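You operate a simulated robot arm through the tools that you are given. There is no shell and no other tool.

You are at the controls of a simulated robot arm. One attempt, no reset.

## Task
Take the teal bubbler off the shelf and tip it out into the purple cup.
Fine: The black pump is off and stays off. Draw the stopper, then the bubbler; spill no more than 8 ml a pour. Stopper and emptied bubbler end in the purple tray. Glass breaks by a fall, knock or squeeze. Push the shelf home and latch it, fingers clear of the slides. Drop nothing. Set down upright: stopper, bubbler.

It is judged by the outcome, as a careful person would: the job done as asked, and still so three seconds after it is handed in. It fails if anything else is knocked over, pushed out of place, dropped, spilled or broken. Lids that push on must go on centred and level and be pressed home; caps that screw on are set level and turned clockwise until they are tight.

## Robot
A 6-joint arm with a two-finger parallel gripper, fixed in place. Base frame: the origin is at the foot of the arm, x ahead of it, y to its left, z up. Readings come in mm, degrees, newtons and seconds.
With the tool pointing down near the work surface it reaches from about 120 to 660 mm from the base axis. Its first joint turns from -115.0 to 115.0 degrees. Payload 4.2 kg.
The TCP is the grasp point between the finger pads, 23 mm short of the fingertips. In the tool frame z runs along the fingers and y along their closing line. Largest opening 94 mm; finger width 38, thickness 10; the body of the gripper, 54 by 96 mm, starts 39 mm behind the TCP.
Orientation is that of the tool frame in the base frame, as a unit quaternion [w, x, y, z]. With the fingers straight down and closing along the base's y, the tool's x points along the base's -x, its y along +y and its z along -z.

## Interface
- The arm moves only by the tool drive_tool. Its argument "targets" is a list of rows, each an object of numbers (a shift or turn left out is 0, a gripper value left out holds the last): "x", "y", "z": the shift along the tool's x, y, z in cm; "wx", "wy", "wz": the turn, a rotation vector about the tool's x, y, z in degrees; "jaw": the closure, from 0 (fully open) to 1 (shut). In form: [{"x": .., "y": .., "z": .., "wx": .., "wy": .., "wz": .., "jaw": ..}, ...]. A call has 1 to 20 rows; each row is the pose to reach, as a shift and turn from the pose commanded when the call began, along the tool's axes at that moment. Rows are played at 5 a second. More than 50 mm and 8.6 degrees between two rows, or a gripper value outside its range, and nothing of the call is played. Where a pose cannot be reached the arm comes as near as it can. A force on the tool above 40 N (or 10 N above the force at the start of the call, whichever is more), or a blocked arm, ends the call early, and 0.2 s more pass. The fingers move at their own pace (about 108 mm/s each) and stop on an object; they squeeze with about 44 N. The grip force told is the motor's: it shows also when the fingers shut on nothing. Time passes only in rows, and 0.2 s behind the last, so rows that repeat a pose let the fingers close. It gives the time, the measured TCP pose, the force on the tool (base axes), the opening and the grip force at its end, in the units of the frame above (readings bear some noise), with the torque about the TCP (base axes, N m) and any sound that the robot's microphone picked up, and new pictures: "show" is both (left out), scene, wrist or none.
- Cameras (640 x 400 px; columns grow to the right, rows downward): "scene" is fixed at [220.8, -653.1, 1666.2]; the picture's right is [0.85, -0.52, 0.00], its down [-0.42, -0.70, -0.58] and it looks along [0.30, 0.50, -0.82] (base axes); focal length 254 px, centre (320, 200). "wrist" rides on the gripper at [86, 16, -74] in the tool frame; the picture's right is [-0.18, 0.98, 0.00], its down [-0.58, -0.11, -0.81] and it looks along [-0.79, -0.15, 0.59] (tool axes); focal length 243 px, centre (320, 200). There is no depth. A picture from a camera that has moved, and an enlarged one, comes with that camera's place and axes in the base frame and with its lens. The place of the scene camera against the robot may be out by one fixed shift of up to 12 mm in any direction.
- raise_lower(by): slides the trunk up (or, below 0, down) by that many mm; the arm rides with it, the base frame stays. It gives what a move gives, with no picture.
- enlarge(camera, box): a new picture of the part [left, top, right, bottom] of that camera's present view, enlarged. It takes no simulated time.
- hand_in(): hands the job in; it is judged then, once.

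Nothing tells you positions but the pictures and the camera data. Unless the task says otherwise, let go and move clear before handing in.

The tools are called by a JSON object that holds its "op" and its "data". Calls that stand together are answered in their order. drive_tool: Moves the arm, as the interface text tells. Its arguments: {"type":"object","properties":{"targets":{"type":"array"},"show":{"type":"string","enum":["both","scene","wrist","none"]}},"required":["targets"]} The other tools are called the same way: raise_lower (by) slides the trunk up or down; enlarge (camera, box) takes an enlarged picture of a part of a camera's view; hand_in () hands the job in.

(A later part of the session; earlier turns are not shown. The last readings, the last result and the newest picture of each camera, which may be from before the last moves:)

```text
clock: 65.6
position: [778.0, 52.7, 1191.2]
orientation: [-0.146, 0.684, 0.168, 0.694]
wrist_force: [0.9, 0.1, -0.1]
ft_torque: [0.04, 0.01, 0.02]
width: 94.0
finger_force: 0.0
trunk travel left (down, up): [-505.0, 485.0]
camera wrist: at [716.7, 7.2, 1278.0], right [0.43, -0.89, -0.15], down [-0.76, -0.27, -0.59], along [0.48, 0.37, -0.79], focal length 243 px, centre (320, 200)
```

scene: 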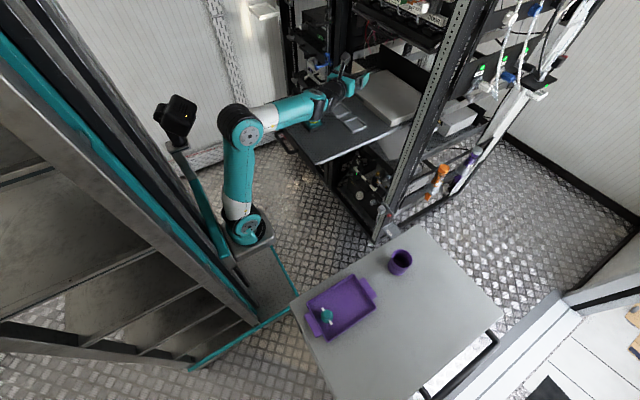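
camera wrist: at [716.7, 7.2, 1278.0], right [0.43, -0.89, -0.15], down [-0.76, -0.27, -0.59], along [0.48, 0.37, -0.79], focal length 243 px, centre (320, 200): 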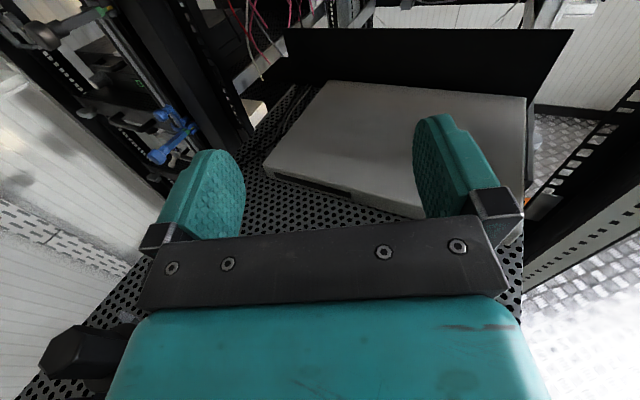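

The arm is now in a natural posture with the forearm forward. I'll move back over the bubbler at z ≈ 1190, keeping the tool horizontal.

{"op": "drive_tool", "data": {"targets": [{"z": -2.9, "y": -2.3}, {"z": -5.8, "y": -4.6}, {"z": -8.7, "y": -6.95}, {"z": -11.6, "y": -9.25}]}}

```text
clock: 66.6
position: [642.7, 63.9, 1178.8]
orientation: [-0.146, 0.681, 0.179, 0.695]
wrist_force: [0.7, 0.1, -0.9]
ft_torque: [-0.02, -0.02, 0.03]
width: 94.0
finger_force: 0.1
out of reach, approached as far as the arm can: row 2, 3, 4
trunk travel left (down, up): [-505.0, 485.0]
camera wrist: at [579.8, 18.5, 1265.9], right [0.45, -0.89, -0.14], down [-0.75, -0.29, -0.59], along [0.49, 0.37, -0.79], focal length 243 px, centre (320, 200)
```

scene: 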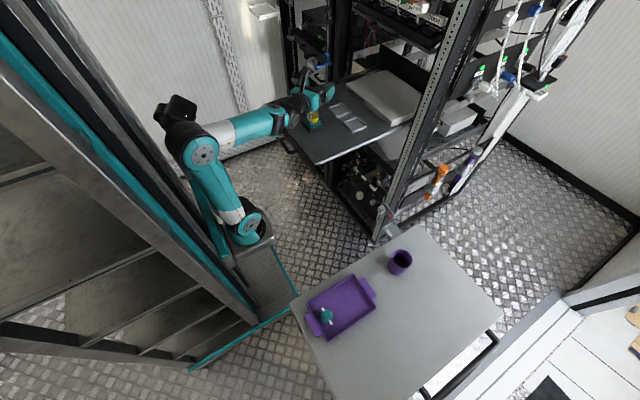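
wrist: 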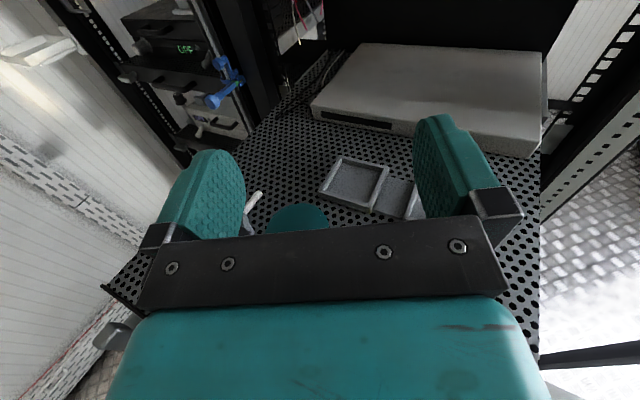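

The elbow is leaning back and the wrist is near a straight (singular) alignment at this height. The right arm shape is about 80 mm lower relative to the shoulder. I'll raise the trunk 90 mm, lower the hand the same amount and fix the position, and later use the trunk itself to descend vertically onto the bottle.

{"op": "raise_lower", "data": {"by": 90}}

{"op": "drive_tool", "data": {"targets": [{"x": -2, "z": 0.4}, {"x": -4, "z": 0.8}, {"x": -6, "z": 0.8}, {"x": -8, "z": 0.8}]}}

```text
clock: 67.8
position: [642.6, 62.6, 1269.9]
orientation: [-0.147, 0.681, 0.179, 0.695]
wrist_force: [1.0, 0.5, 0.3]
ft_torque: [0.01, -0.02, 0.01]
width: 94.2
finger_force: 0.0
trunk travel left (down, up): [-595.0, 395.0]
```

```text
clock: 68.8
position: [650.9, 63.0, 1190.3]
orientation: [-0.146, 0.681, 0.178, 0.695]
wrist_force: [0.4, -0.1, 0.3]
ft_torque: [0.04, -0.01, 0.02]
width: 94.1
finger_force: 0.0
trunk travel left (down, up): [-595.0, 395.0]
camera wrist: at [589.0, 17.6, 1276.1], right [0.44, -0.89, -0.14], down [-0.75, -0.29, -0.59], along [0.49, 0.37, -0.79], focal length 243 px, centre (320, 200)
```

scene: 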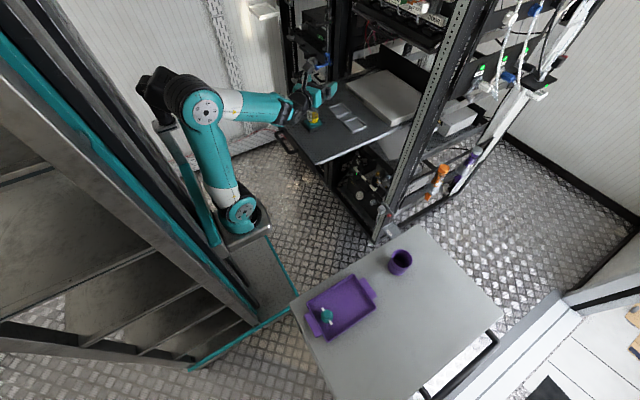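
wrist: 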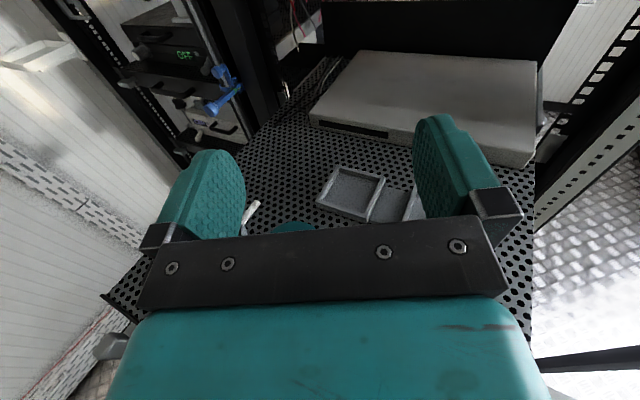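

The pose is reached well, with only a 2.8° roll error to correct. I'll fix the roll and centre over the bubbler at this height.

{"op": "drive_tool", "data": {"targets": [{"z": -0.3, "y": -1.4, "wz": 1.4}, {"z": -0.63, "y": -2.77, "wz": 2.8}, {"z": -0.63, "y": -2.77, "wz": 2.8}]}}

{"op": "enlarge", "data": {"camera": "wrist", "box": [220, 120, 420, 245]}}

{"op": "enlarge", "data": {"camera": "scene", "box": [270, 60, 366, 140]}}

```text
clock: 69.6
position: [634.7, 76.0, 1187.2]
orientation: [-0.164, 0.683, 0.165, 0.692]
wrist_force: [0.2, -0.7, 0.3]
ft_torque: [-0.01, 0.01, 0.0]
width: 93.8
finger_force: 0.1
out of reach, approached as far as the arm can: row 2, 3
trunk travel left (down, up): [-595.0, 395.0]
camera wrist: at [575.1, 26.7, 1272.7], right [0.45, -0.88, -0.18], down [-0.76, -0.27, -0.59], along [0.47, 0.4, -0.79], focal length 243 px, centre (320, 200)
```

scene: 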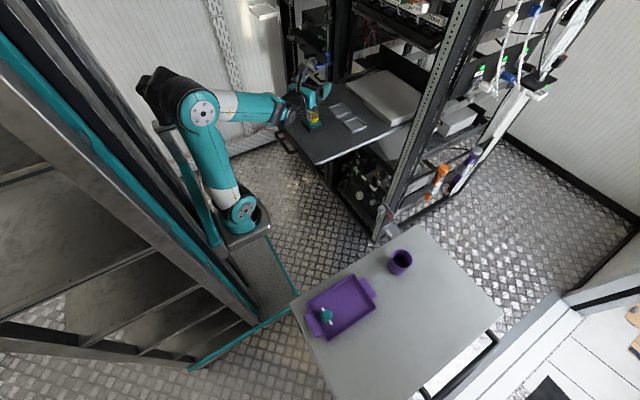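
wrist: 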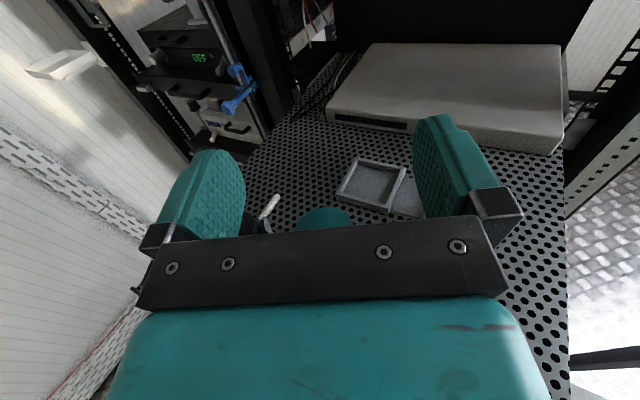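

```text
3.20 times, centred on (320, 182) of wrist
camera zoom: at [575.1, 26.7, 1272.7], right [0.45, -0.88, -0.18], down [-0.76, -0.27, -0.59], along [0.47, 0.4, -0.79], focal length 776 px, centre (320, 256)
```

zoom: 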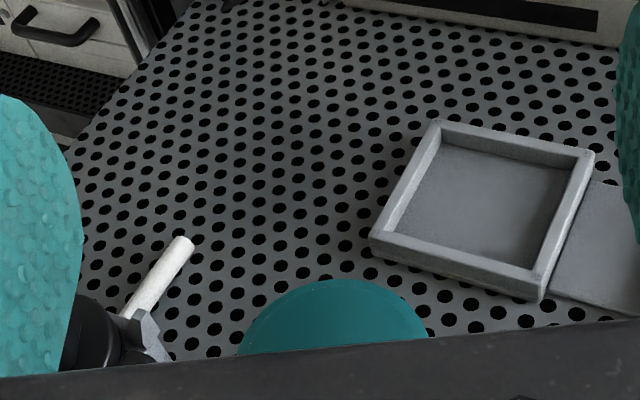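

```text
5.00 times, centred on (318, 100) of scene
camera zoom: at [220.8, -653.1, 1666.2], right [0.85, -0.52, 0.0], down [-0.42, -0.7, -0.58], along [0.3, 0.5, -0.82], focal length 1272 px, centre (330, 700)
```

zoom: 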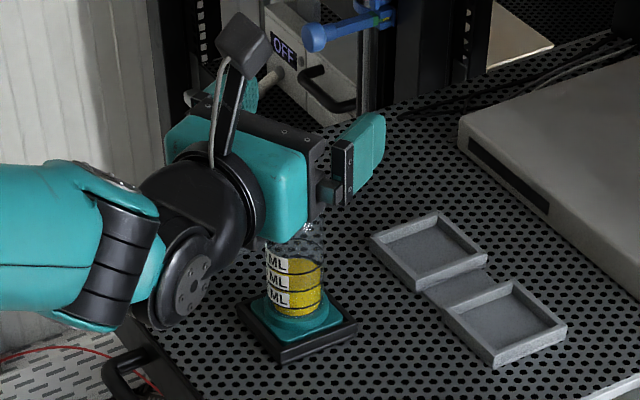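

The wrist elbow would be too close to the shelf front at this heading. If I yaw to about 60° and pitch the nose down 20°, the arm unfolds and the wrist clears the shelf. I'll yaw first, staying above the bottle.

{"op": "drive_tool", "data": {"targets": [{"wx": 6}, {"wx": 12}, {"wx": 18}, {"wx": 24}, {"wx": 30}, {"wx": 33}, {"wx": 33}]}}

```text
clock: 71.2
position: [636.7, 74.6, 1186.4]
orientation: [-0.351, 0.61, 0.351, 0.618]
wrist_force: [0.3, 0.8, 0.4]
ft_torque: [0.01, 0.0, -0.01]
width: 94.0
finger_force: 0.1
trunk travel left (down, up): [-595.0, 395.0]
camera wrist: at [611.8, 1.5, 1272.4], right [0.85, -0.5, -0.18], down [-0.5, -0.64, -0.59], along [0.18, 0.59, -0.79], focal length 243 px, centre (320, 200)
```

scene: 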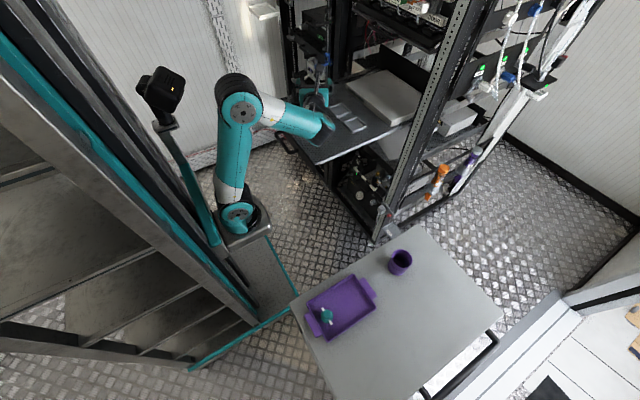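
wrist: 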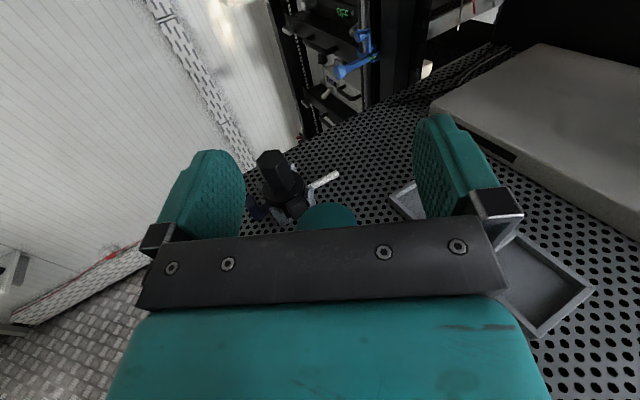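

The heading of 60° is reached exactly and the elbow now has plenty of clearance. Now I'll pitch the nose down 20° and centre on the bubbler axis.

{"op": "drive_tool", "data": {"targets": [{"wy": -7}, {"wy": -14}, {"wy": -20}, {"wy": -20}]}}

{"op": "enlarge", "data": {"camera": "wrist", "box": [220, 110, 420, 235]}}

{"op": "enlarge", "data": {"camera": "scene", "box": [270, 60, 366, 140]}}

```text
clock: 72.2
position: [635.3, 76.0, 1188.4]
orientation: [-0.285, 0.708, 0.407, 0.502]
wrist_force: [0.2, -0.4, 0.7]
ft_torque: [-0.03, -0.02, -0.01]
width: 94.1
finger_force: 0.0
trunk travel left (down, up): [-595.0, 395.0]
camera wrist: at [628.8, 31.6, 1293.6], right [0.82, -0.55, -0.17], down [-0.58, -0.77, -0.28], along [0.02, 0.32, -0.95], focal length 243 px, centre (320, 200)
```

scene: 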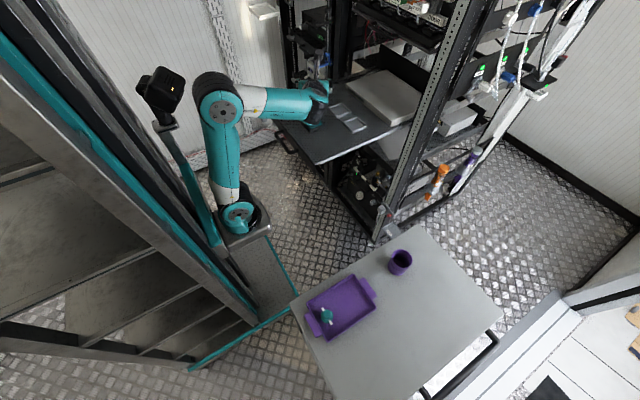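
wrist: 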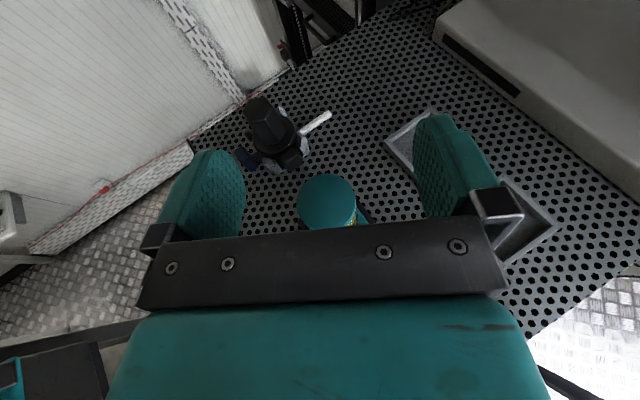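

```text
3.20 times, centred on (320, 172) of wrist
camera zoom: at [628.8, 31.6, 1293.6], right [0.82, -0.55, -0.17], down [-0.58, -0.77, -0.28], along [0.02, 0.32, -0.95], focal length 776 px, centre (320, 288)
```

zoom: 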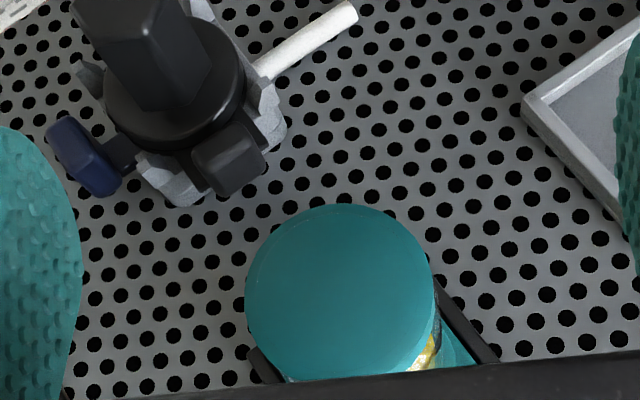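

```text
5.00 times, centred on (318, 100) of scene
camera zoom: at [220.8, -653.1, 1666.2], right [0.85, -0.52, 0.0], down [-0.42, -0.7, -0.58], along [0.3, 0.5, -0.82], focal length 1272 px, centre (330, 700)
```

zoom: 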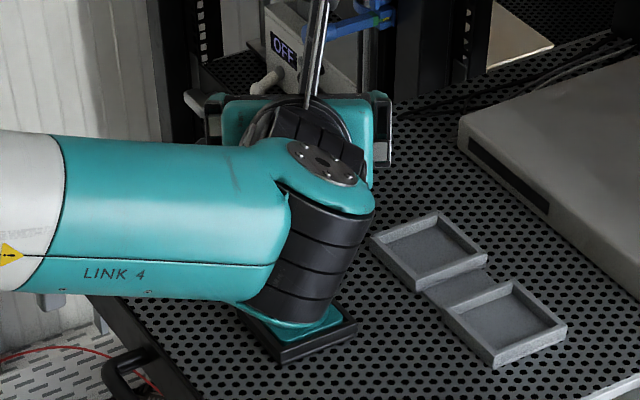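

From this view I can see the ring well: its centre is at about (636, 85), roughly 10 mm beyond my TCP in y. I'll shift over it, narrow the jaw a little for pump clearance, and descend partway.

{"op": "drive_tool", "data": {"targets": [{"x": 0.3, "y": -0.52, "z": 0.84, "jaw": 0.2}, {"x": -1.59, "y": -0.53, "z": 1.51, "jaw": 0.2}, {"x": -3.47, "y": -0.54, "z": 2.18, "jaw": 0.2}, {"x": -4.41, "y": -0.55, "z": 2.51, "jaw": 0.2}]}}

{"op": "enlarge", "data": {"camera": "wrist", "box": [220, 110, 420, 235]}}

{"op": "enlarge", "data": {"camera": "scene", "box": [270, 60, 366, 140]}}

```text
clock: 73.2
position: [636.1, 86.8, 1135.6]
orientation: [-0.285, 0.708, 0.407, 0.502]
wrist_force: [-0.7, 0.2, 0.0]
ft_torque: [0.0, -0.01, 0.0]
width: 75.2
finger_force: 0.0
trunk travel left (down, up): [-595.0, 395.0]
camera wrist: at [628.4, 41.7, 1242.8], right [0.82, -0.55, -0.17], down [-0.58, -0.77, -0.28], along [0.03, 0.32, -0.95], focal length 243 px, centre (320, 200)
```

scene: 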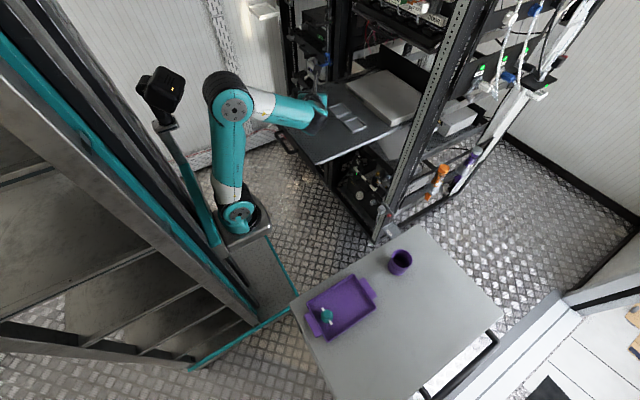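
wrist: 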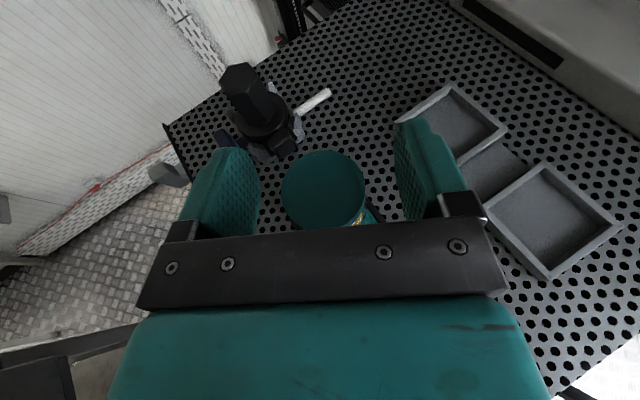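

```text
3.20 times, centred on (320, 172) of wrist
camera zoom: at [628.4, 41.7, 1242.8], right [0.82, -0.55, -0.17], down [-0.58, -0.77, -0.28], along [0.03, 0.32, -0.95], focal length 776 px, centre (320, 288)
```

zoom: 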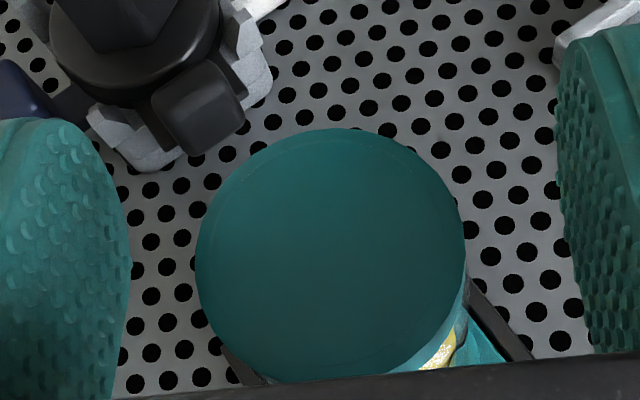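

```text
5.00 times, centred on (318, 100) of scene
camera zoom: at [220.8, -653.1, 1666.2], right [0.85, -0.52, 0.0], down [-0.42, -0.7, -0.58], along [0.3, 0.5, -0.82], focal length 1272 px, centre (330, 700)
```

zoom: 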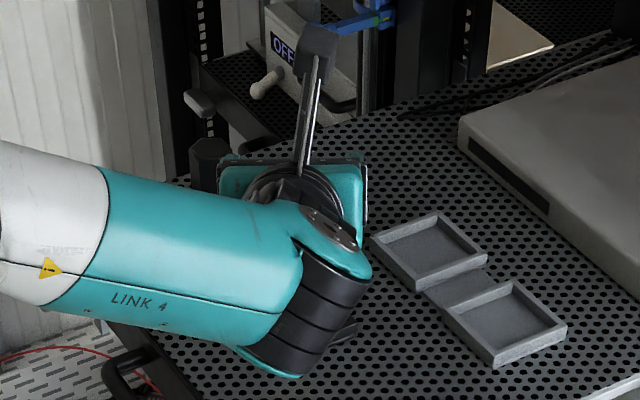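

The ring is centred between the fingers within about half a millimetre, and its top is about 8 mm below my TCP. I'll continue straight down about 41 mm in small steps so the pads sit on the body just below the ring.

{"op": "drive_tool", "data": {"targets": [{"x": -0.94, "z": 0.33}, {"x": -1.89, "z": 0.67}, {"x": -2.83, "z": 1.0}, {"x": -3.87, "z": 1.37}]}}

{"op": "enlarge", "data": {"camera": "wrist", "box": [220, 110, 420, 235]}}

{"op": "enlarge", "data": {"camera": "scene", "box": [270, 70, 366, 150]}}

```text
clock: 74.2
position: [635.4, 86.0, 1096.6]
orientation: [-0.284, 0.707, 0.407, 0.503]
wrist_force: [-0.4, 0.0, 0.0]
ft_torque: [0.01, -0.03, 0.0]
width: 75.2
finger_force: 0.1
trunk travel left (down, up): [-595.0, 395.0]
camera wrist: at [628.1, 42.3, 1202.8], right [0.82, -0.55, -0.17], down [-0.58, -0.77, -0.28], along [0.03, 0.32, -0.95], focal length 243 px, centre (320, 200)
```

scene: 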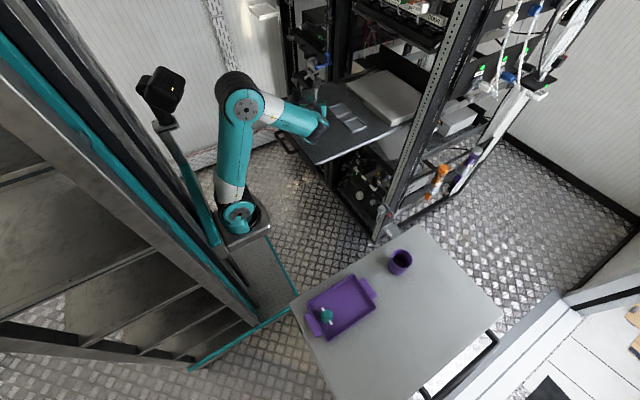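
wrist: 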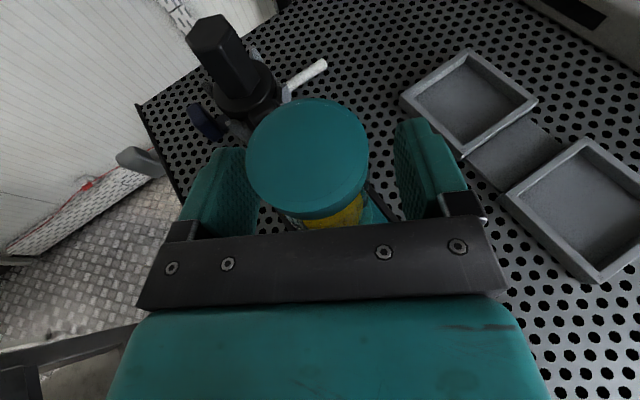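

```text
3.20 times, centred on (320, 172) of wrist
camera zoom: at [628.1, 42.3, 1202.8], right [0.82, -0.55, -0.17], down [-0.58, -0.77, -0.28], along [0.03, 0.32, -0.95], focal length 776 px, centre (320, 288)
```

zoom: 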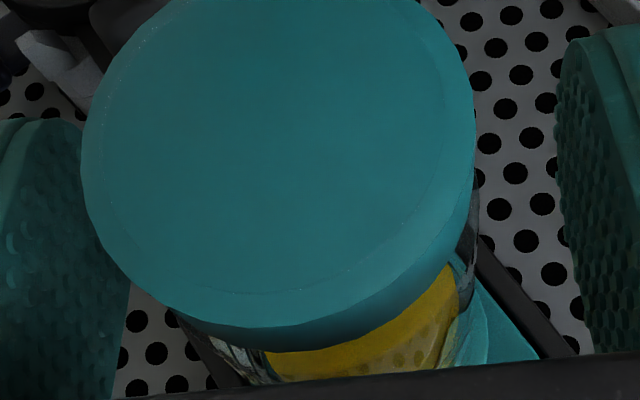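

```text
5.00 times, centred on (318, 110) of scene
camera zoom: at [220.8, -653.1, 1666.2], right [0.85, -0.52, 0.0], down [-0.42, -0.7, -0.58], along [0.3, 0.5, -0.82], focal length 1272 px, centre (330, 650)
```

zoom: 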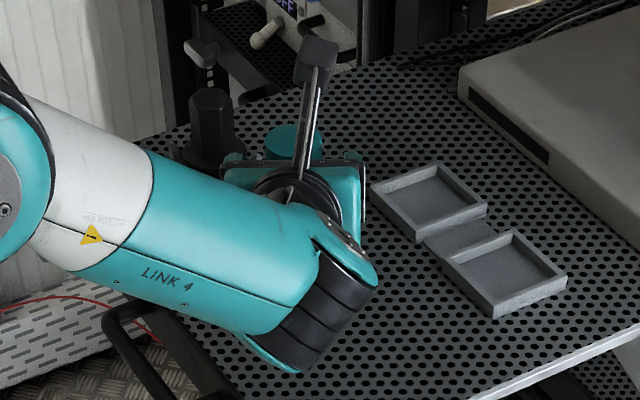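

Everything is clear: the forearm is above the shelf and the ring top is about 31 mm above the TCP. I'll trim 1 mm sideways and close slowly, watching for first contact with the glass.

{"op": "drive_tool", "data": {"targets": [{"y": 0.08, "z": -0.1, "jaw": 0.3}, {"y": 0.08, "z": -0.1, "jaw": 0.4}, {"y": 0.08, "z": -0.1, "jaw": 0.46}, {"y": 0.08, "z": -0.1, "jaw": 0.5}, {"y": 0.08, "z": -0.1, "jaw": 0.5}], "show": "wrist"}}

{"op": "enlarge", "data": {"camera": "wrist", "box": [220, 110, 420, 235]}}

```text
clock: 75.4
position: [636.4, 85.0, 1096.8]
orientation: [-0.284, 0.708, 0.407, 0.502]
wrist_force: [-0.2, -0.1, 0.5]
ft_torque: [0.05, -0.03, 0.0]
width: 47.0
finger_force: 0.1
trunk travel left (down, up): [-595.0, 395.0]
camera wrist: at [628.7, 41.4, 1203.3], right [0.82, -0.55, -0.17], down [-0.58, -0.77, -0.28], along [0.02, 0.32, -0.95], focal length 243 px, centre (320, 200)
```

wrist: 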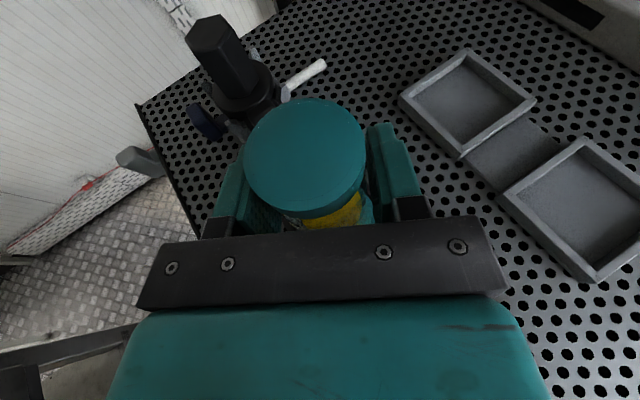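

```text
3.20 times, centred on (320, 172) of wrist
camera zoom: at [628.7, 41.4, 1203.3], right [0.82, -0.55, -0.17], down [-0.58, -0.77, -0.28], along [0.02, 0.32, -0.95], focal length 776 px, centre (320, 288)
```

zoom: 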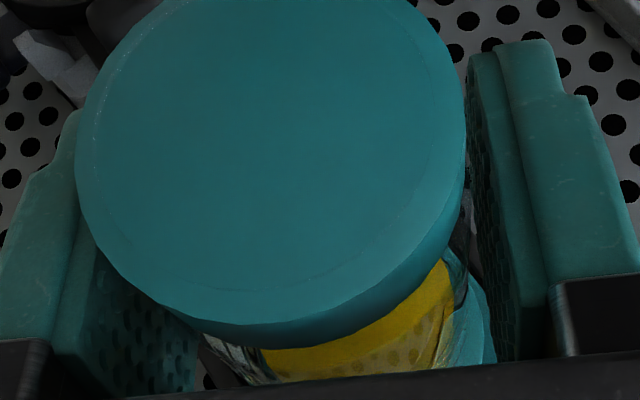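

{"op": "drive_tool", "data": {"targets": [{"jaw": 0.515}, {"jaw": 0.525}, {"jaw": 0.535}, {"jaw": 0.535}], "show": "none"}}

{"op": "drive_tool", "data": {"targets": [{"jaw": 0.545}, {"jaw": 0.55}, {"jaw": 0.55}], "show": "none"}}

```text
clock: 76.4
position: [635.5, 85.9, 1097.0]
orientation: [-0.285, 0.708, 0.407, 0.502]
wrist_force: [-2.3, 0.7, -0.1]
ft_torque: [0.07, 0.07, -0.04]
width: 44.7
finger_force: 10.9
trunk travel left (down, up): [-595.0, 395.0]
```

```text
clock: 77.2
position: [637.0, 85.4, 1097.8]
orientation: [-0.286, 0.707, 0.408, 0.502]
wrist_force: [-2.3, 1.2, 0.1]
ft_torque: [0.25, 0.32, -0.49]
width: 44.0
finger_force: 44.0
trunk travel left (down, up): [-595.0, 395.0]
```

Contact is at about 45 mm. The force rises steeply, so I'll ease back to a moderate grip.

{"op": "drive_tool", "data": {"targets": [{"jaw": 0.541}, {"jaw": 0.541}], "show": "wrist"}}

{"op": "enlarge", "data": {"camera": "wrist", "box": [220, 110, 420, 235]}}

{"op": "enlarge", "data": {"camera": "scene", "box": [290, 80, 354, 130]}}

```text
clock: 77.8
position: [636.5, 85.8, 1096.1]
orientation: [-0.286, 0.707, 0.408, 0.502]
wrist_force: [-2.5, 1.2, -0.5]
ft_torque: [0.09, 0.08, -0.14]
width: 44.1
finger_force: 44.4
trunk travel left (down, up): [-595.0, 395.0]
camera wrist: at [628.6, 41.6, 1203.3], right [0.82, -0.55, -0.17], down [-0.58, -0.77, -0.28], along [0.02, 0.32, -0.95], focal length 243 px, centre (320, 200)
```

wrist: 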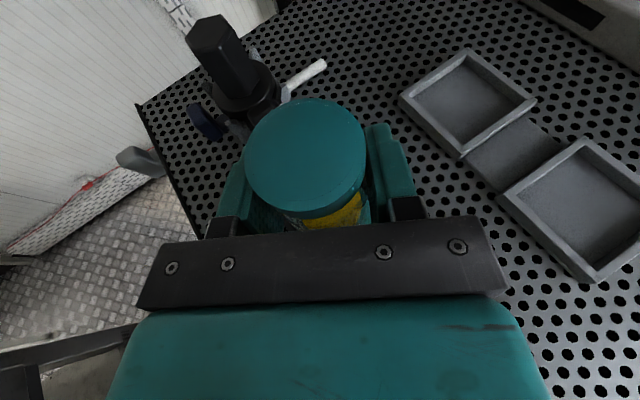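

```text
3.20 times, centred on (320, 172) of wrist
camera zoom: at [628.6, 41.6, 1203.3], right [0.82, -0.55, -0.17], down [-0.58, -0.77, -0.28], along [0.02, 0.32, -0.95], focal length 776 px, centre (320, 288)
```

zoom: 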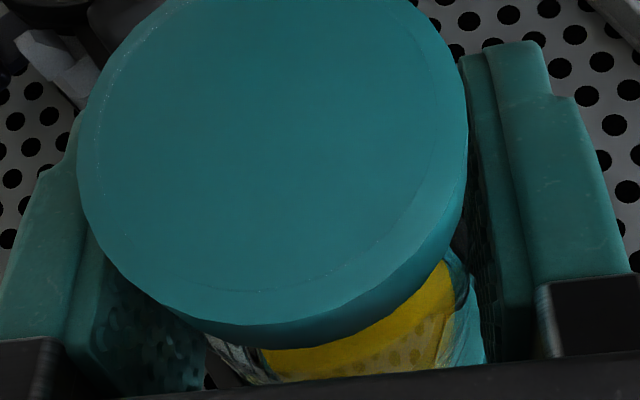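

```text
8.00 times, centred on (322, 105) of scene
camera zoom: at [220.8, -653.1, 1666.2], right [0.85, -0.52, 0.0], down [-0.42, -0.7, -0.58], along [0.3, 0.5, -0.82], focal length 2035 px, centre (304, 960)
```

zoom: 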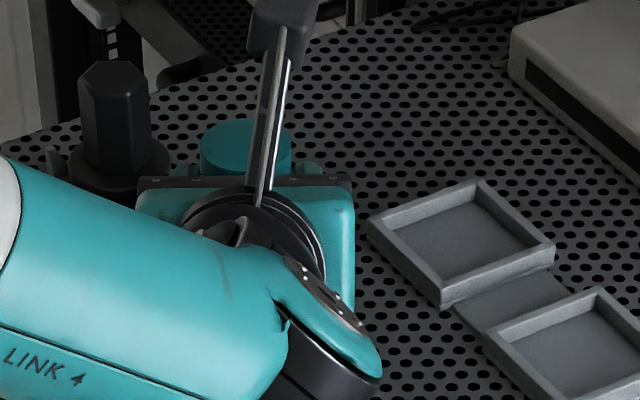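

{"op": "drive_tool", "data": {"targets": [{"jaw": 0.533}, {"jaw": 0.533}, {"jaw": 0.533}], "show": "none"}}

```text
clock: 78.6
position: [636.4, 86.0, 1096.3]
orientation: [-0.285, 0.708, 0.408, 0.501]
wrist_force: [-2.2, 1.8, 0.1]
ft_torque: [0.08, 0.09, -0.06]
width: 44.7
finger_force: 10.5
trunk travel left (down, up): [-595.0, 395.0]
```

At 0.533 the grip is about 10 N. I'll set 0.537 for a firmer but still moderate hold and lift straight up slowly out of the seat.

{"op": "drive_tool", "data": {"targets": [{"jaw": 0.537}, {"jaw": 0.537}], "show": "none"}}

{"op": "drive_tool", "data": {"targets": [{"x": 0.19, "z": -0.067}, {"x": 0.38, "z": -0.134}, {"x": 0.57, "z": -0.2}, {"x": 0.75, "z": -0.267}, {"x": 0.94, "z": -0.334}]}}

{"op": "enlarge", "data": {"camera": "wrist", "box": [220, 110, 420, 235]}}

```text
clock: 79.2
position: [635.6, 86.1, 1097.0]
orientation: [-0.285, 0.708, 0.408, 0.502]
wrist_force: [-1.7, 1.8, 0.0]
ft_torque: [0.04, 0.12, -0.09]
width: 44.4
finger_force: 10.2
trunk travel left (down, up): [-595.0, 395.0]
```

```text
clock: 80.4
position: [635.4, 86.6, 1107.0]
orientation: [-0.284, 0.708, 0.408, 0.502]
wrist_force: [-3.6, 2.0, -1.4]
ft_torque: [0.04, 0.05, -0.03]
width: 45.5
finger_force: 2.1
trunk travel left (down, up): [-595.0, 395.0]
camera wrist: at [628.9, 41.4, 1213.1], right [0.82, -0.55, -0.17], down [-0.58, -0.77, -0.28], along [0.03, 0.32, -0.95], focal length 243 px, centre (320, 200)
```

scene: 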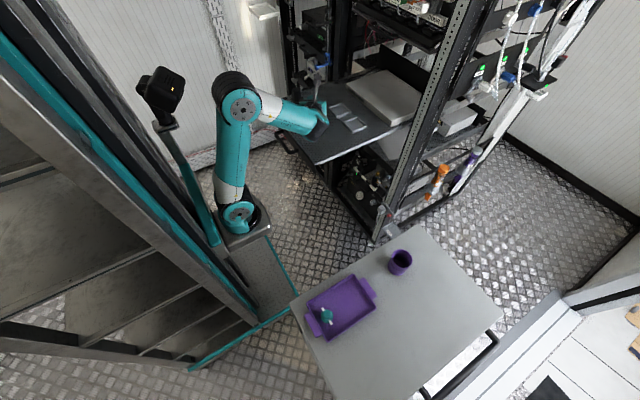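
wrist: 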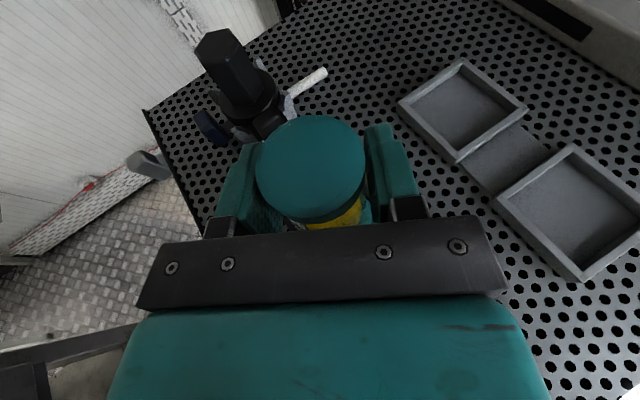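

```text
3.20 times, centred on (320, 172) of wrist
camera zoom: at [628.9, 41.4, 1213.1], right [0.82, -0.55, -0.17], down [-0.58, -0.77, -0.28], along [0.03, 0.32, -0.95], focal length 776 px, centre (320, 288)
```

zoom: 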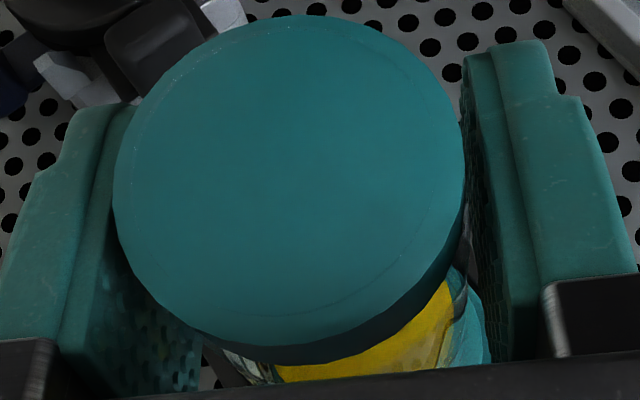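

With 10 N the fingers slid up the glass and the bottle stayed seated, so I need the fuller grip. The glass already held 44 N without trouble. I'll go back down and re-grip more firmly.

{"op": "drive_tool", "data": {"targets": [{"jaw": 0.5}, {"x": -0.31, "z": 0.11}, {"x": -0.62, "z": 0.22}, {"x": -0.94, "z": 0.334}, {"x": -0.94, "z": 0.334}], "show": "none"}}

{"op": "drive_tool", "data": {"targets": [{"jaw": 0.52}, {"jaw": 0.53}, {"jaw": 0.54}, {"jaw": 0.545}, {"jaw": 0.55}, {"jaw": 0.55}], "show": "none"}}

```text
clock: 81.6
position: [637.2, 85.3, 1096.3]
orientation: [-0.285, 0.708, 0.408, 0.501]
wrist_force: [0.0, 0.6, 0.7]
ft_torque: [0.02, 0.01, -0.01]
width: 46.8
finger_force: 0.0
trunk travel left (down, up): [-595.0, 395.0]
```

```text
clock: 83.0
position: [636.3, 86.0, 1094.9]
orientation: [-0.285, 0.708, 0.407, 0.502]
wrist_force: [-3.8, 5.0, 0.1]
ft_torque: [0.27, 0.37, -0.38]
width: 43.8
finger_force: 44.5
trunk travel left (down, up): [-595.0, 395.0]
```

{"op": "drive_tool", "data": {"targets": [{"y": -0.05}, {"y": -0.05}], "show": "none"}}

{"op": "drive_tool", "data": {"targets": [{"x": 0.09, "z": -0.033}, {"x": 0.19, "z": -0.067}, {"x": 0.28, "z": -0.1}, {"x": 0.38, "z": -0.134}, {"x": 0.47, "z": -0.167}]}}

{"op": "enlarge", "data": {"camera": "wrist", "box": [220, 110, 420, 235]}}

```text
clock: 83.6
position: [636.1, 84.5, 1096.3]
orientation: [-0.284, 0.708, 0.407, 0.502]
wrist_force: [0.6, 7.3, 4.2]
ft_torque: [0.04, 0.82, -0.49]
width: 43.9
finger_force: 44.0
trunk travel left (down, up): [-595.0, 395.0]
```

```text
clock: 84.8
position: [635.8, 85.1, 1099.7]
orientation: [-0.284, 0.709, 0.407, 0.501]
wrist_force: [-0.1, 0.2, -1.3]
ft_torque: [-0.04, -0.01, -0.03]
width: 43.9
finger_force: 43.2
trunk travel left (down, up): [-595.0, 395.0]
camera wrist: at [629.5, 40.7, 1206.3], right [0.82, -0.55, -0.17], down [-0.58, -0.77, -0.28], along [0.02, 0.32, -0.95], focal length 243 px, centre (320, 200)
```

scene: 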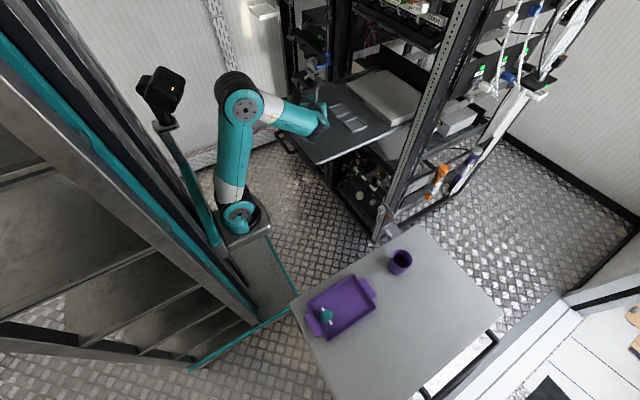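
wrist: 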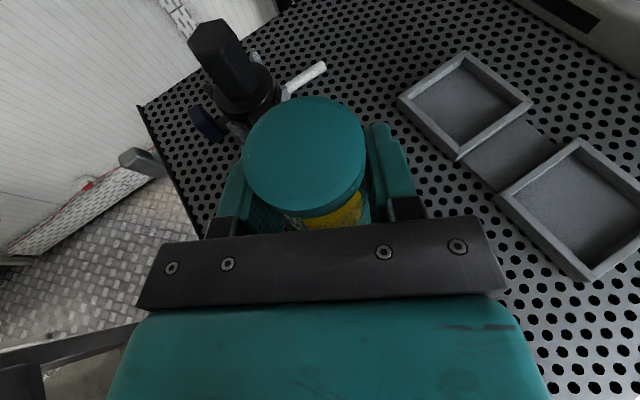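

```text
3.20 times, centred on (320, 172) of wrist
camera zoom: at [629.5, 40.7, 1206.3], right [0.82, -0.55, -0.17], down [-0.58, -0.77, -0.28], along [0.02, 0.32, -0.95], focal length 776 px, centre (320, 288)
```

zoom: 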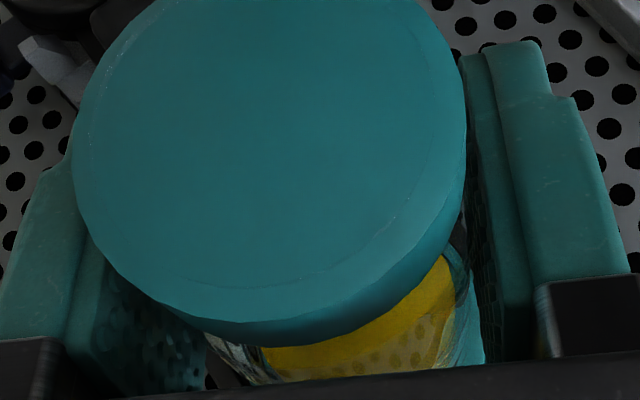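

The bottle is rising with the fingers this time, with about 1.3 N of weight on the tool. I'll continue lifting to clear the seat.

{"op": "drive_tool", "data": {"targets": [{"x": 0.28, "z": -0.1}, {"x": 0.57, "z": -0.2}, {"x": 0.85, "z": -0.3}, {"x": 1.23, "z": -0.434}, {"x": 1.7, "z": -0.6}, {"x": 2.17, "z": -0.768}]}}

{"op": "enlarge", "data": {"camera": "wrist", "box": [220, 110, 420, 235]}}

{"op": "enlarge", "data": {"camera": "scene", "box": [290, 80, 354, 130]}}

```text
clock: 86.2
position: [636.1, 85.3, 1124.2]
orientation: [-0.285, 0.708, 0.407, 0.503]
wrist_force: [-0.4, -0.3, -1.6]
ft_torque: [0.0, 0.01, 0.01]
width: 44.1
finger_force: 44.0
trunk travel left (down, up): [-595.0, 395.0]
camera wrist: at [628.5, 41.6, 1230.1], right [0.82, -0.55, -0.17], down [-0.58, -0.77, -0.28], along [0.02, 0.32, -0.95], focal length 243 px, centre (320, 200)
```

scene: 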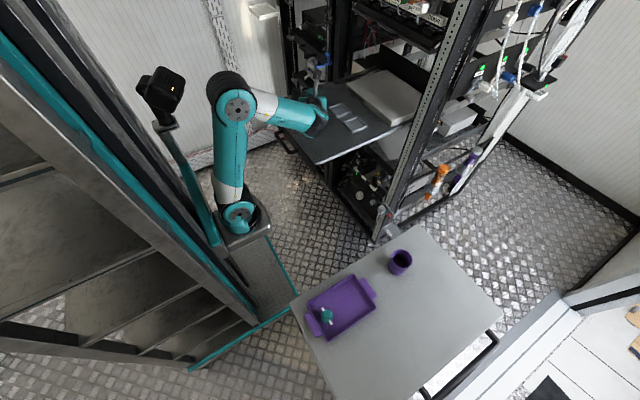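
wrist: 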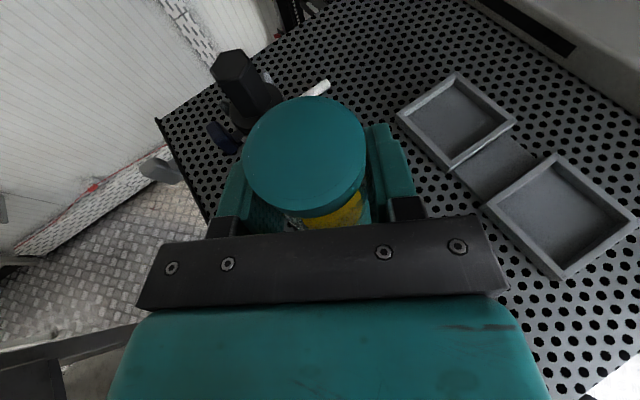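

```text
3.20 times, centred on (320, 172) of wrist
camera zoom: at [628.5, 41.6, 1230.1], right [0.82, -0.55, -0.17], down [-0.58, -0.77, -0.28], along [0.02, 0.32, -0.95], focal length 776 px, centre (320, 288)
```

zoom: 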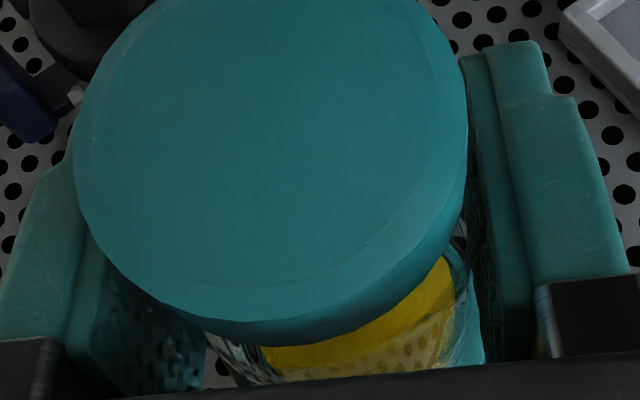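

```text
8.00 times, centred on (322, 105) of scene
camera zoom: at [220.8, -653.1, 1666.2], right [0.85, -0.52, 0.0], down [-0.42, -0.7, -0.58], along [0.3, 0.5, -0.82], focal length 2035 px, centre (304, 960)
```

zoom: 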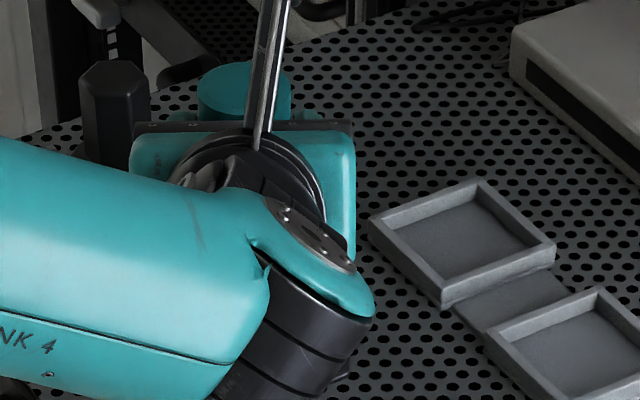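

The bubbler is out of its seat and held firmly. I'll lift it well clear with the trunk, then carry it upright in an outward arc toward the cup, turning only about the vertical.

{"op": "raise_lower", "data": {"by": 100}}

{"op": "drive_tool", "data": {"targets": [{"x": -0.34, "y": 2.46, "z": -0.96, "wx": -4.6, "wz": 1.63}, {"x": -0.68, "y": 4.92, "z": -1.92, "wx": -9.2, "wz": 3.25}, {"x": -1.02, "y": 7.37, "z": -2.88, "wx": -13.8, "wz": 4.88}, {"x": -1.36, "y": 9.83, "z": -3.84, "wx": -18.4, "wz": 6.5}]}}

```text
clock: 87.6
position: [634.3, 86.6, 1222.9]
orientation: [-0.285, 0.707, 0.408, 0.502]
wrist_force: [0.4, 0.0, -2.1]
ft_torque: [0.01, -0.03, 0.01]
width: 44.0
finger_force: 44.0
trunk travel left (down, up): [-695.0, 295.0]
```

```text
clock: 88.6
position: [700.6, -3.5, 1225.0]
orientation: [-0.195, 0.766, 0.28, 0.545]
wrist_force: [0.1, -0.6, -1.3]
ft_torque: [0.01, 0.0, 0.02]
width: 43.6
finger_force: 44.3
trunk travel left (down, up): [-695.0, 295.0]
camera wrist: at [680.3, -42.5, 1332.5], right [0.59, -0.79, -0.17], down [-0.8, -0.53, -0.28], along [0.13, 0.3, -0.94], focal length 243 px, centre (320, 200)
```

scene: 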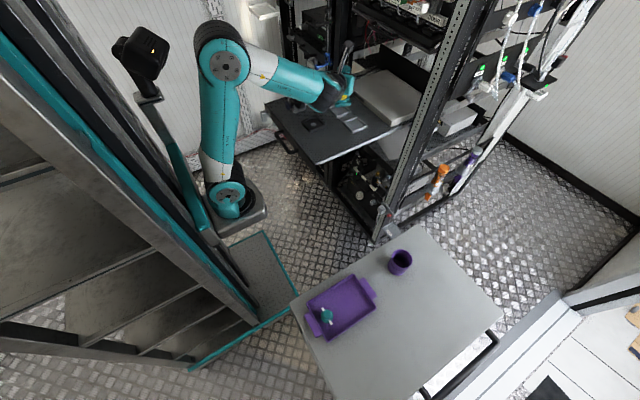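
wrist: 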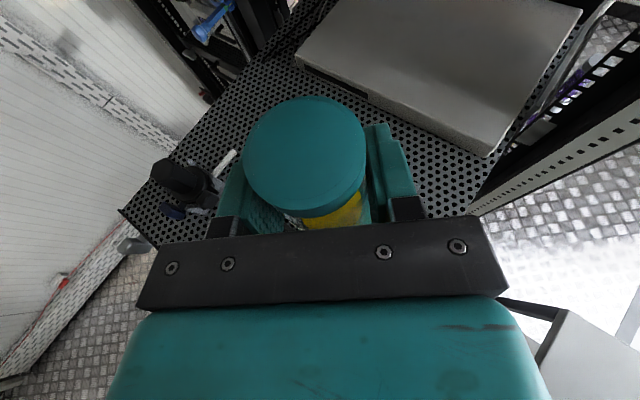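

Smooth. Continuing the arc out past the shelf's right side.

{"op": "drive_tool", "data": {"targets": [{"x": -0.32, "y": 2.25, "z": -0.9, "wx": -4.7, "wz": 1.65}, {"x": -0.64, "y": 4.5, "z": -1.81, "wx": -9.36, "wz": 3.3}, {"x": -0.96, "y": 6.74, "z": -2.72, "wx": -14.0, "wz": 4.97}, {"x": -1.28, "y": 8.98, "z": -3.62, "wx": -18.7, "wz": 6.62}, {"x": -1.6, "y": 11.23, "z": -4.53, "wx": -23.4, "wz": 8.28}]}}

```text
clock: 89.8
position: [735.0, -117.6, 1224.0]
orientation: [-0.075, 0.809, 0.109, 0.573]
wrist_force: [-0.5, -0.8, -2.1]
ft_torque: [0.03, 0.03, 0.0]
width: 43.7
finger_force: 44.5
trunk travel left (down, up): [-695.0, 295.0]
camera wrist: at [698.7, -144.0, 1331.2], right [0.2, -0.97, -0.17], down [-0.95, -0.15, -0.28], along [0.25, 0.22, -0.94], focal length 243 px, centre (320, 200)
```

scene: 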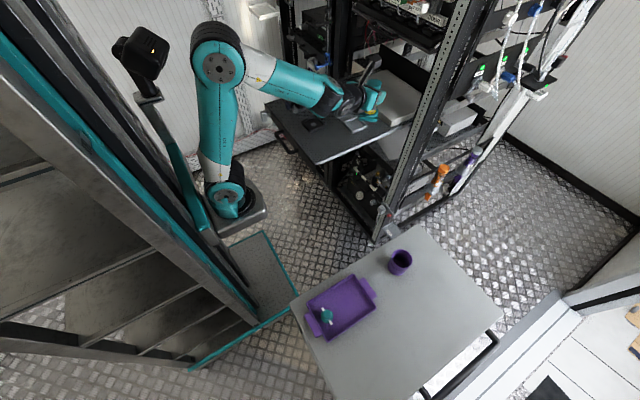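
wrist: 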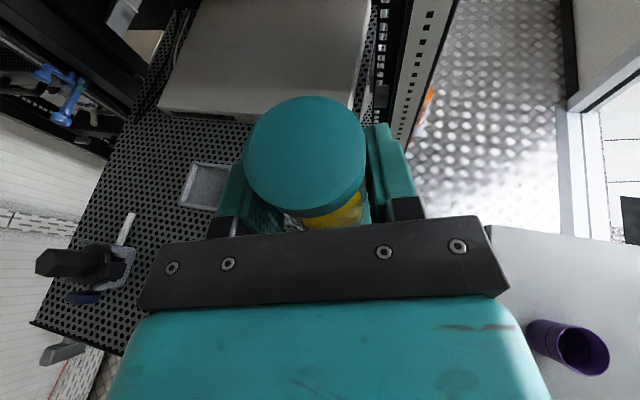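

{"op": "drive_tool", "data": {"targets": [{"x": -1.8, "y": 2.5, "z": -0.3, "wx": -5.1, "wz": 1.8}, {"x": -3.6, "y": 5.0, "z": -0.6, "wx": -10.2, "wz": 3.6}, {"x": -5.41, "y": 7.49, "z": -0.89, "wx": -15.3, "wz": 5.4}, {"x": -7.21, "y": 9.98, "z": -1.18, "wx": -20.4, "wz": 7.2}, {"x": -9.01, "y": 12.48, "z": -1.48, "wx": -25.5, "wz": 9.0}]}}

```text
clock: 91.0
position: [723.2, -248.9, 1142.2]
orientation: [0.061, 0.811, -0.083, 0.576]
wrist_force: [0.2, 0.2, -1.2]
ft_torque: [-0.01, 0.02, -0.02]
width: 43.9
finger_force: 43.7
trunk travel left (down, up): [-695.0, 295.0]
camera wrist: at [680.3, -256.2, 1248.6], right [-0.26, -0.95, -0.17], down [-0.91, 0.3, -0.28], along [0.32, 0.08, -0.94], focal length 243 px, centre (320, 200)
```

scene: 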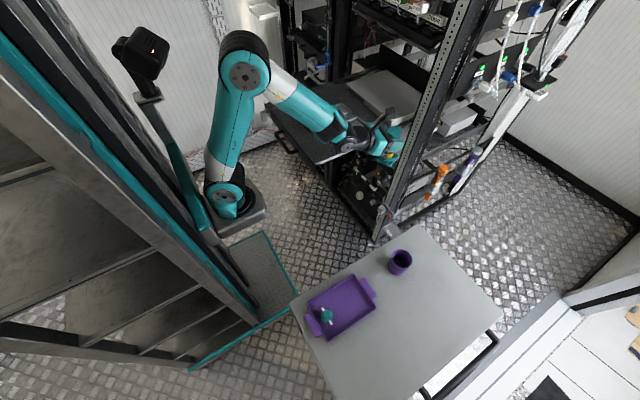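
wrist: 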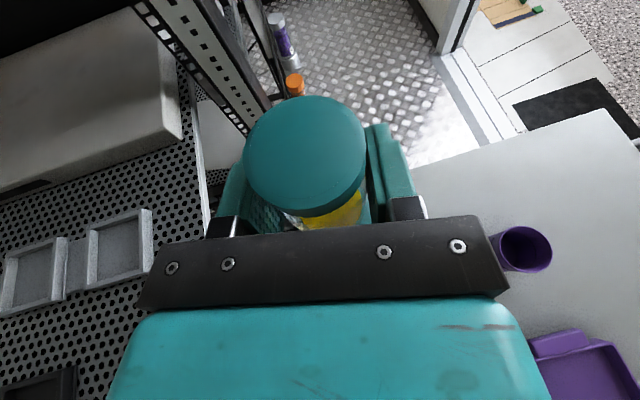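

{"op": "drive_tool", "data": {"targets": [{"x": -1.73, "y": 2.7, "z": 0.5, "wx": -3.96, "wz": 1.4}, {"x": -3.47, "y": 5.4, "z": 1.0, "wx": -7.92, "wz": 2.8}, {"x": -5.2, "y": 8.1, "z": 1.5, "wx": -11.9, "wz": 4.2}, {"x": -6.93, "y": 10.8, "z": 2.0, "wx": -15.8, "wz": 5.6}, {"x": -8.67, "y": 13.49, "z": 2.5, "wx": -19.8, "wz": 7.0}]}}

```text
clock: 92.2
position: [672.6, -401.5, 1051.2]
orientation: [0.159, 0.783, -0.222, 0.559]
wrist_force: [0.9, -0.3, -1.2]
ft_torque: [-0.01, 0.03, -0.06]
width: 43.6
finger_force: 44.1
out of reach, approached as far as the arm can: row 2, 3, 4, 5
trunk travel left (down, up): [-695.0, 295.0]
camera wrist: at [628.0, -394.7, 1157.1], right [-0.57, -0.81, -0.17], down [-0.75, 0.59, -0.29], along [0.33, -0.03, -0.94], focal length 243 px, centre (320, 200)
```

scene: 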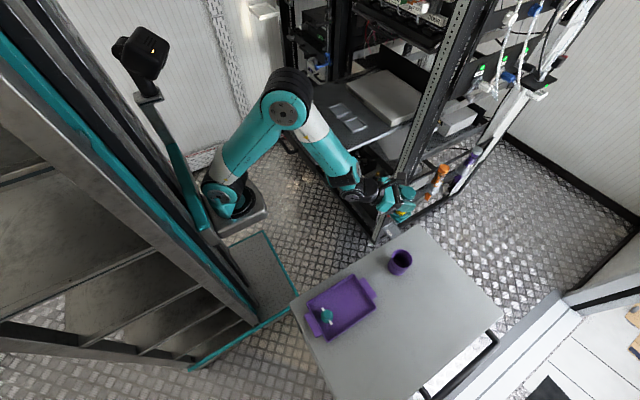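
wrist: 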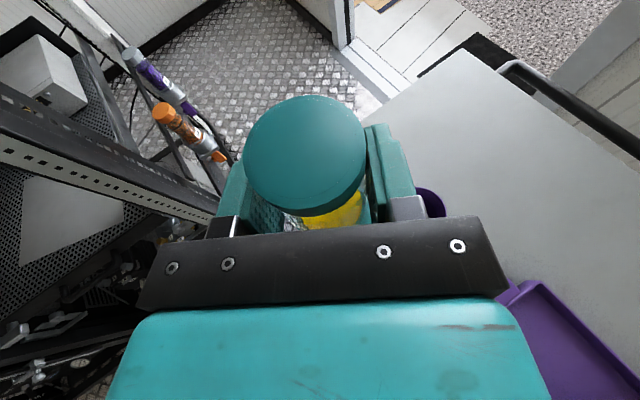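

The bottle is upright, but the last waypoint was reported slightly out of reach. I'll check the wrist posture before continuing.

{"op": "enlarge", "data": {"camera": "scene", "box": [250, 70, 450, 230]}}

```text
2.50 times, centred on (350, 150) of scene
camera zoom: at [220.8, -653.1, 1666.2], right [0.85, -0.52, 0.0], down [-0.42, -0.7, -0.58], along [0.3, 0.5, -0.82], focal length 636 px, centre (245, 325)
```

zoom: 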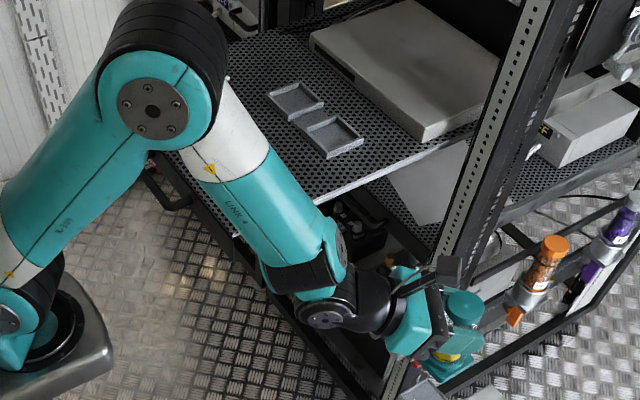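

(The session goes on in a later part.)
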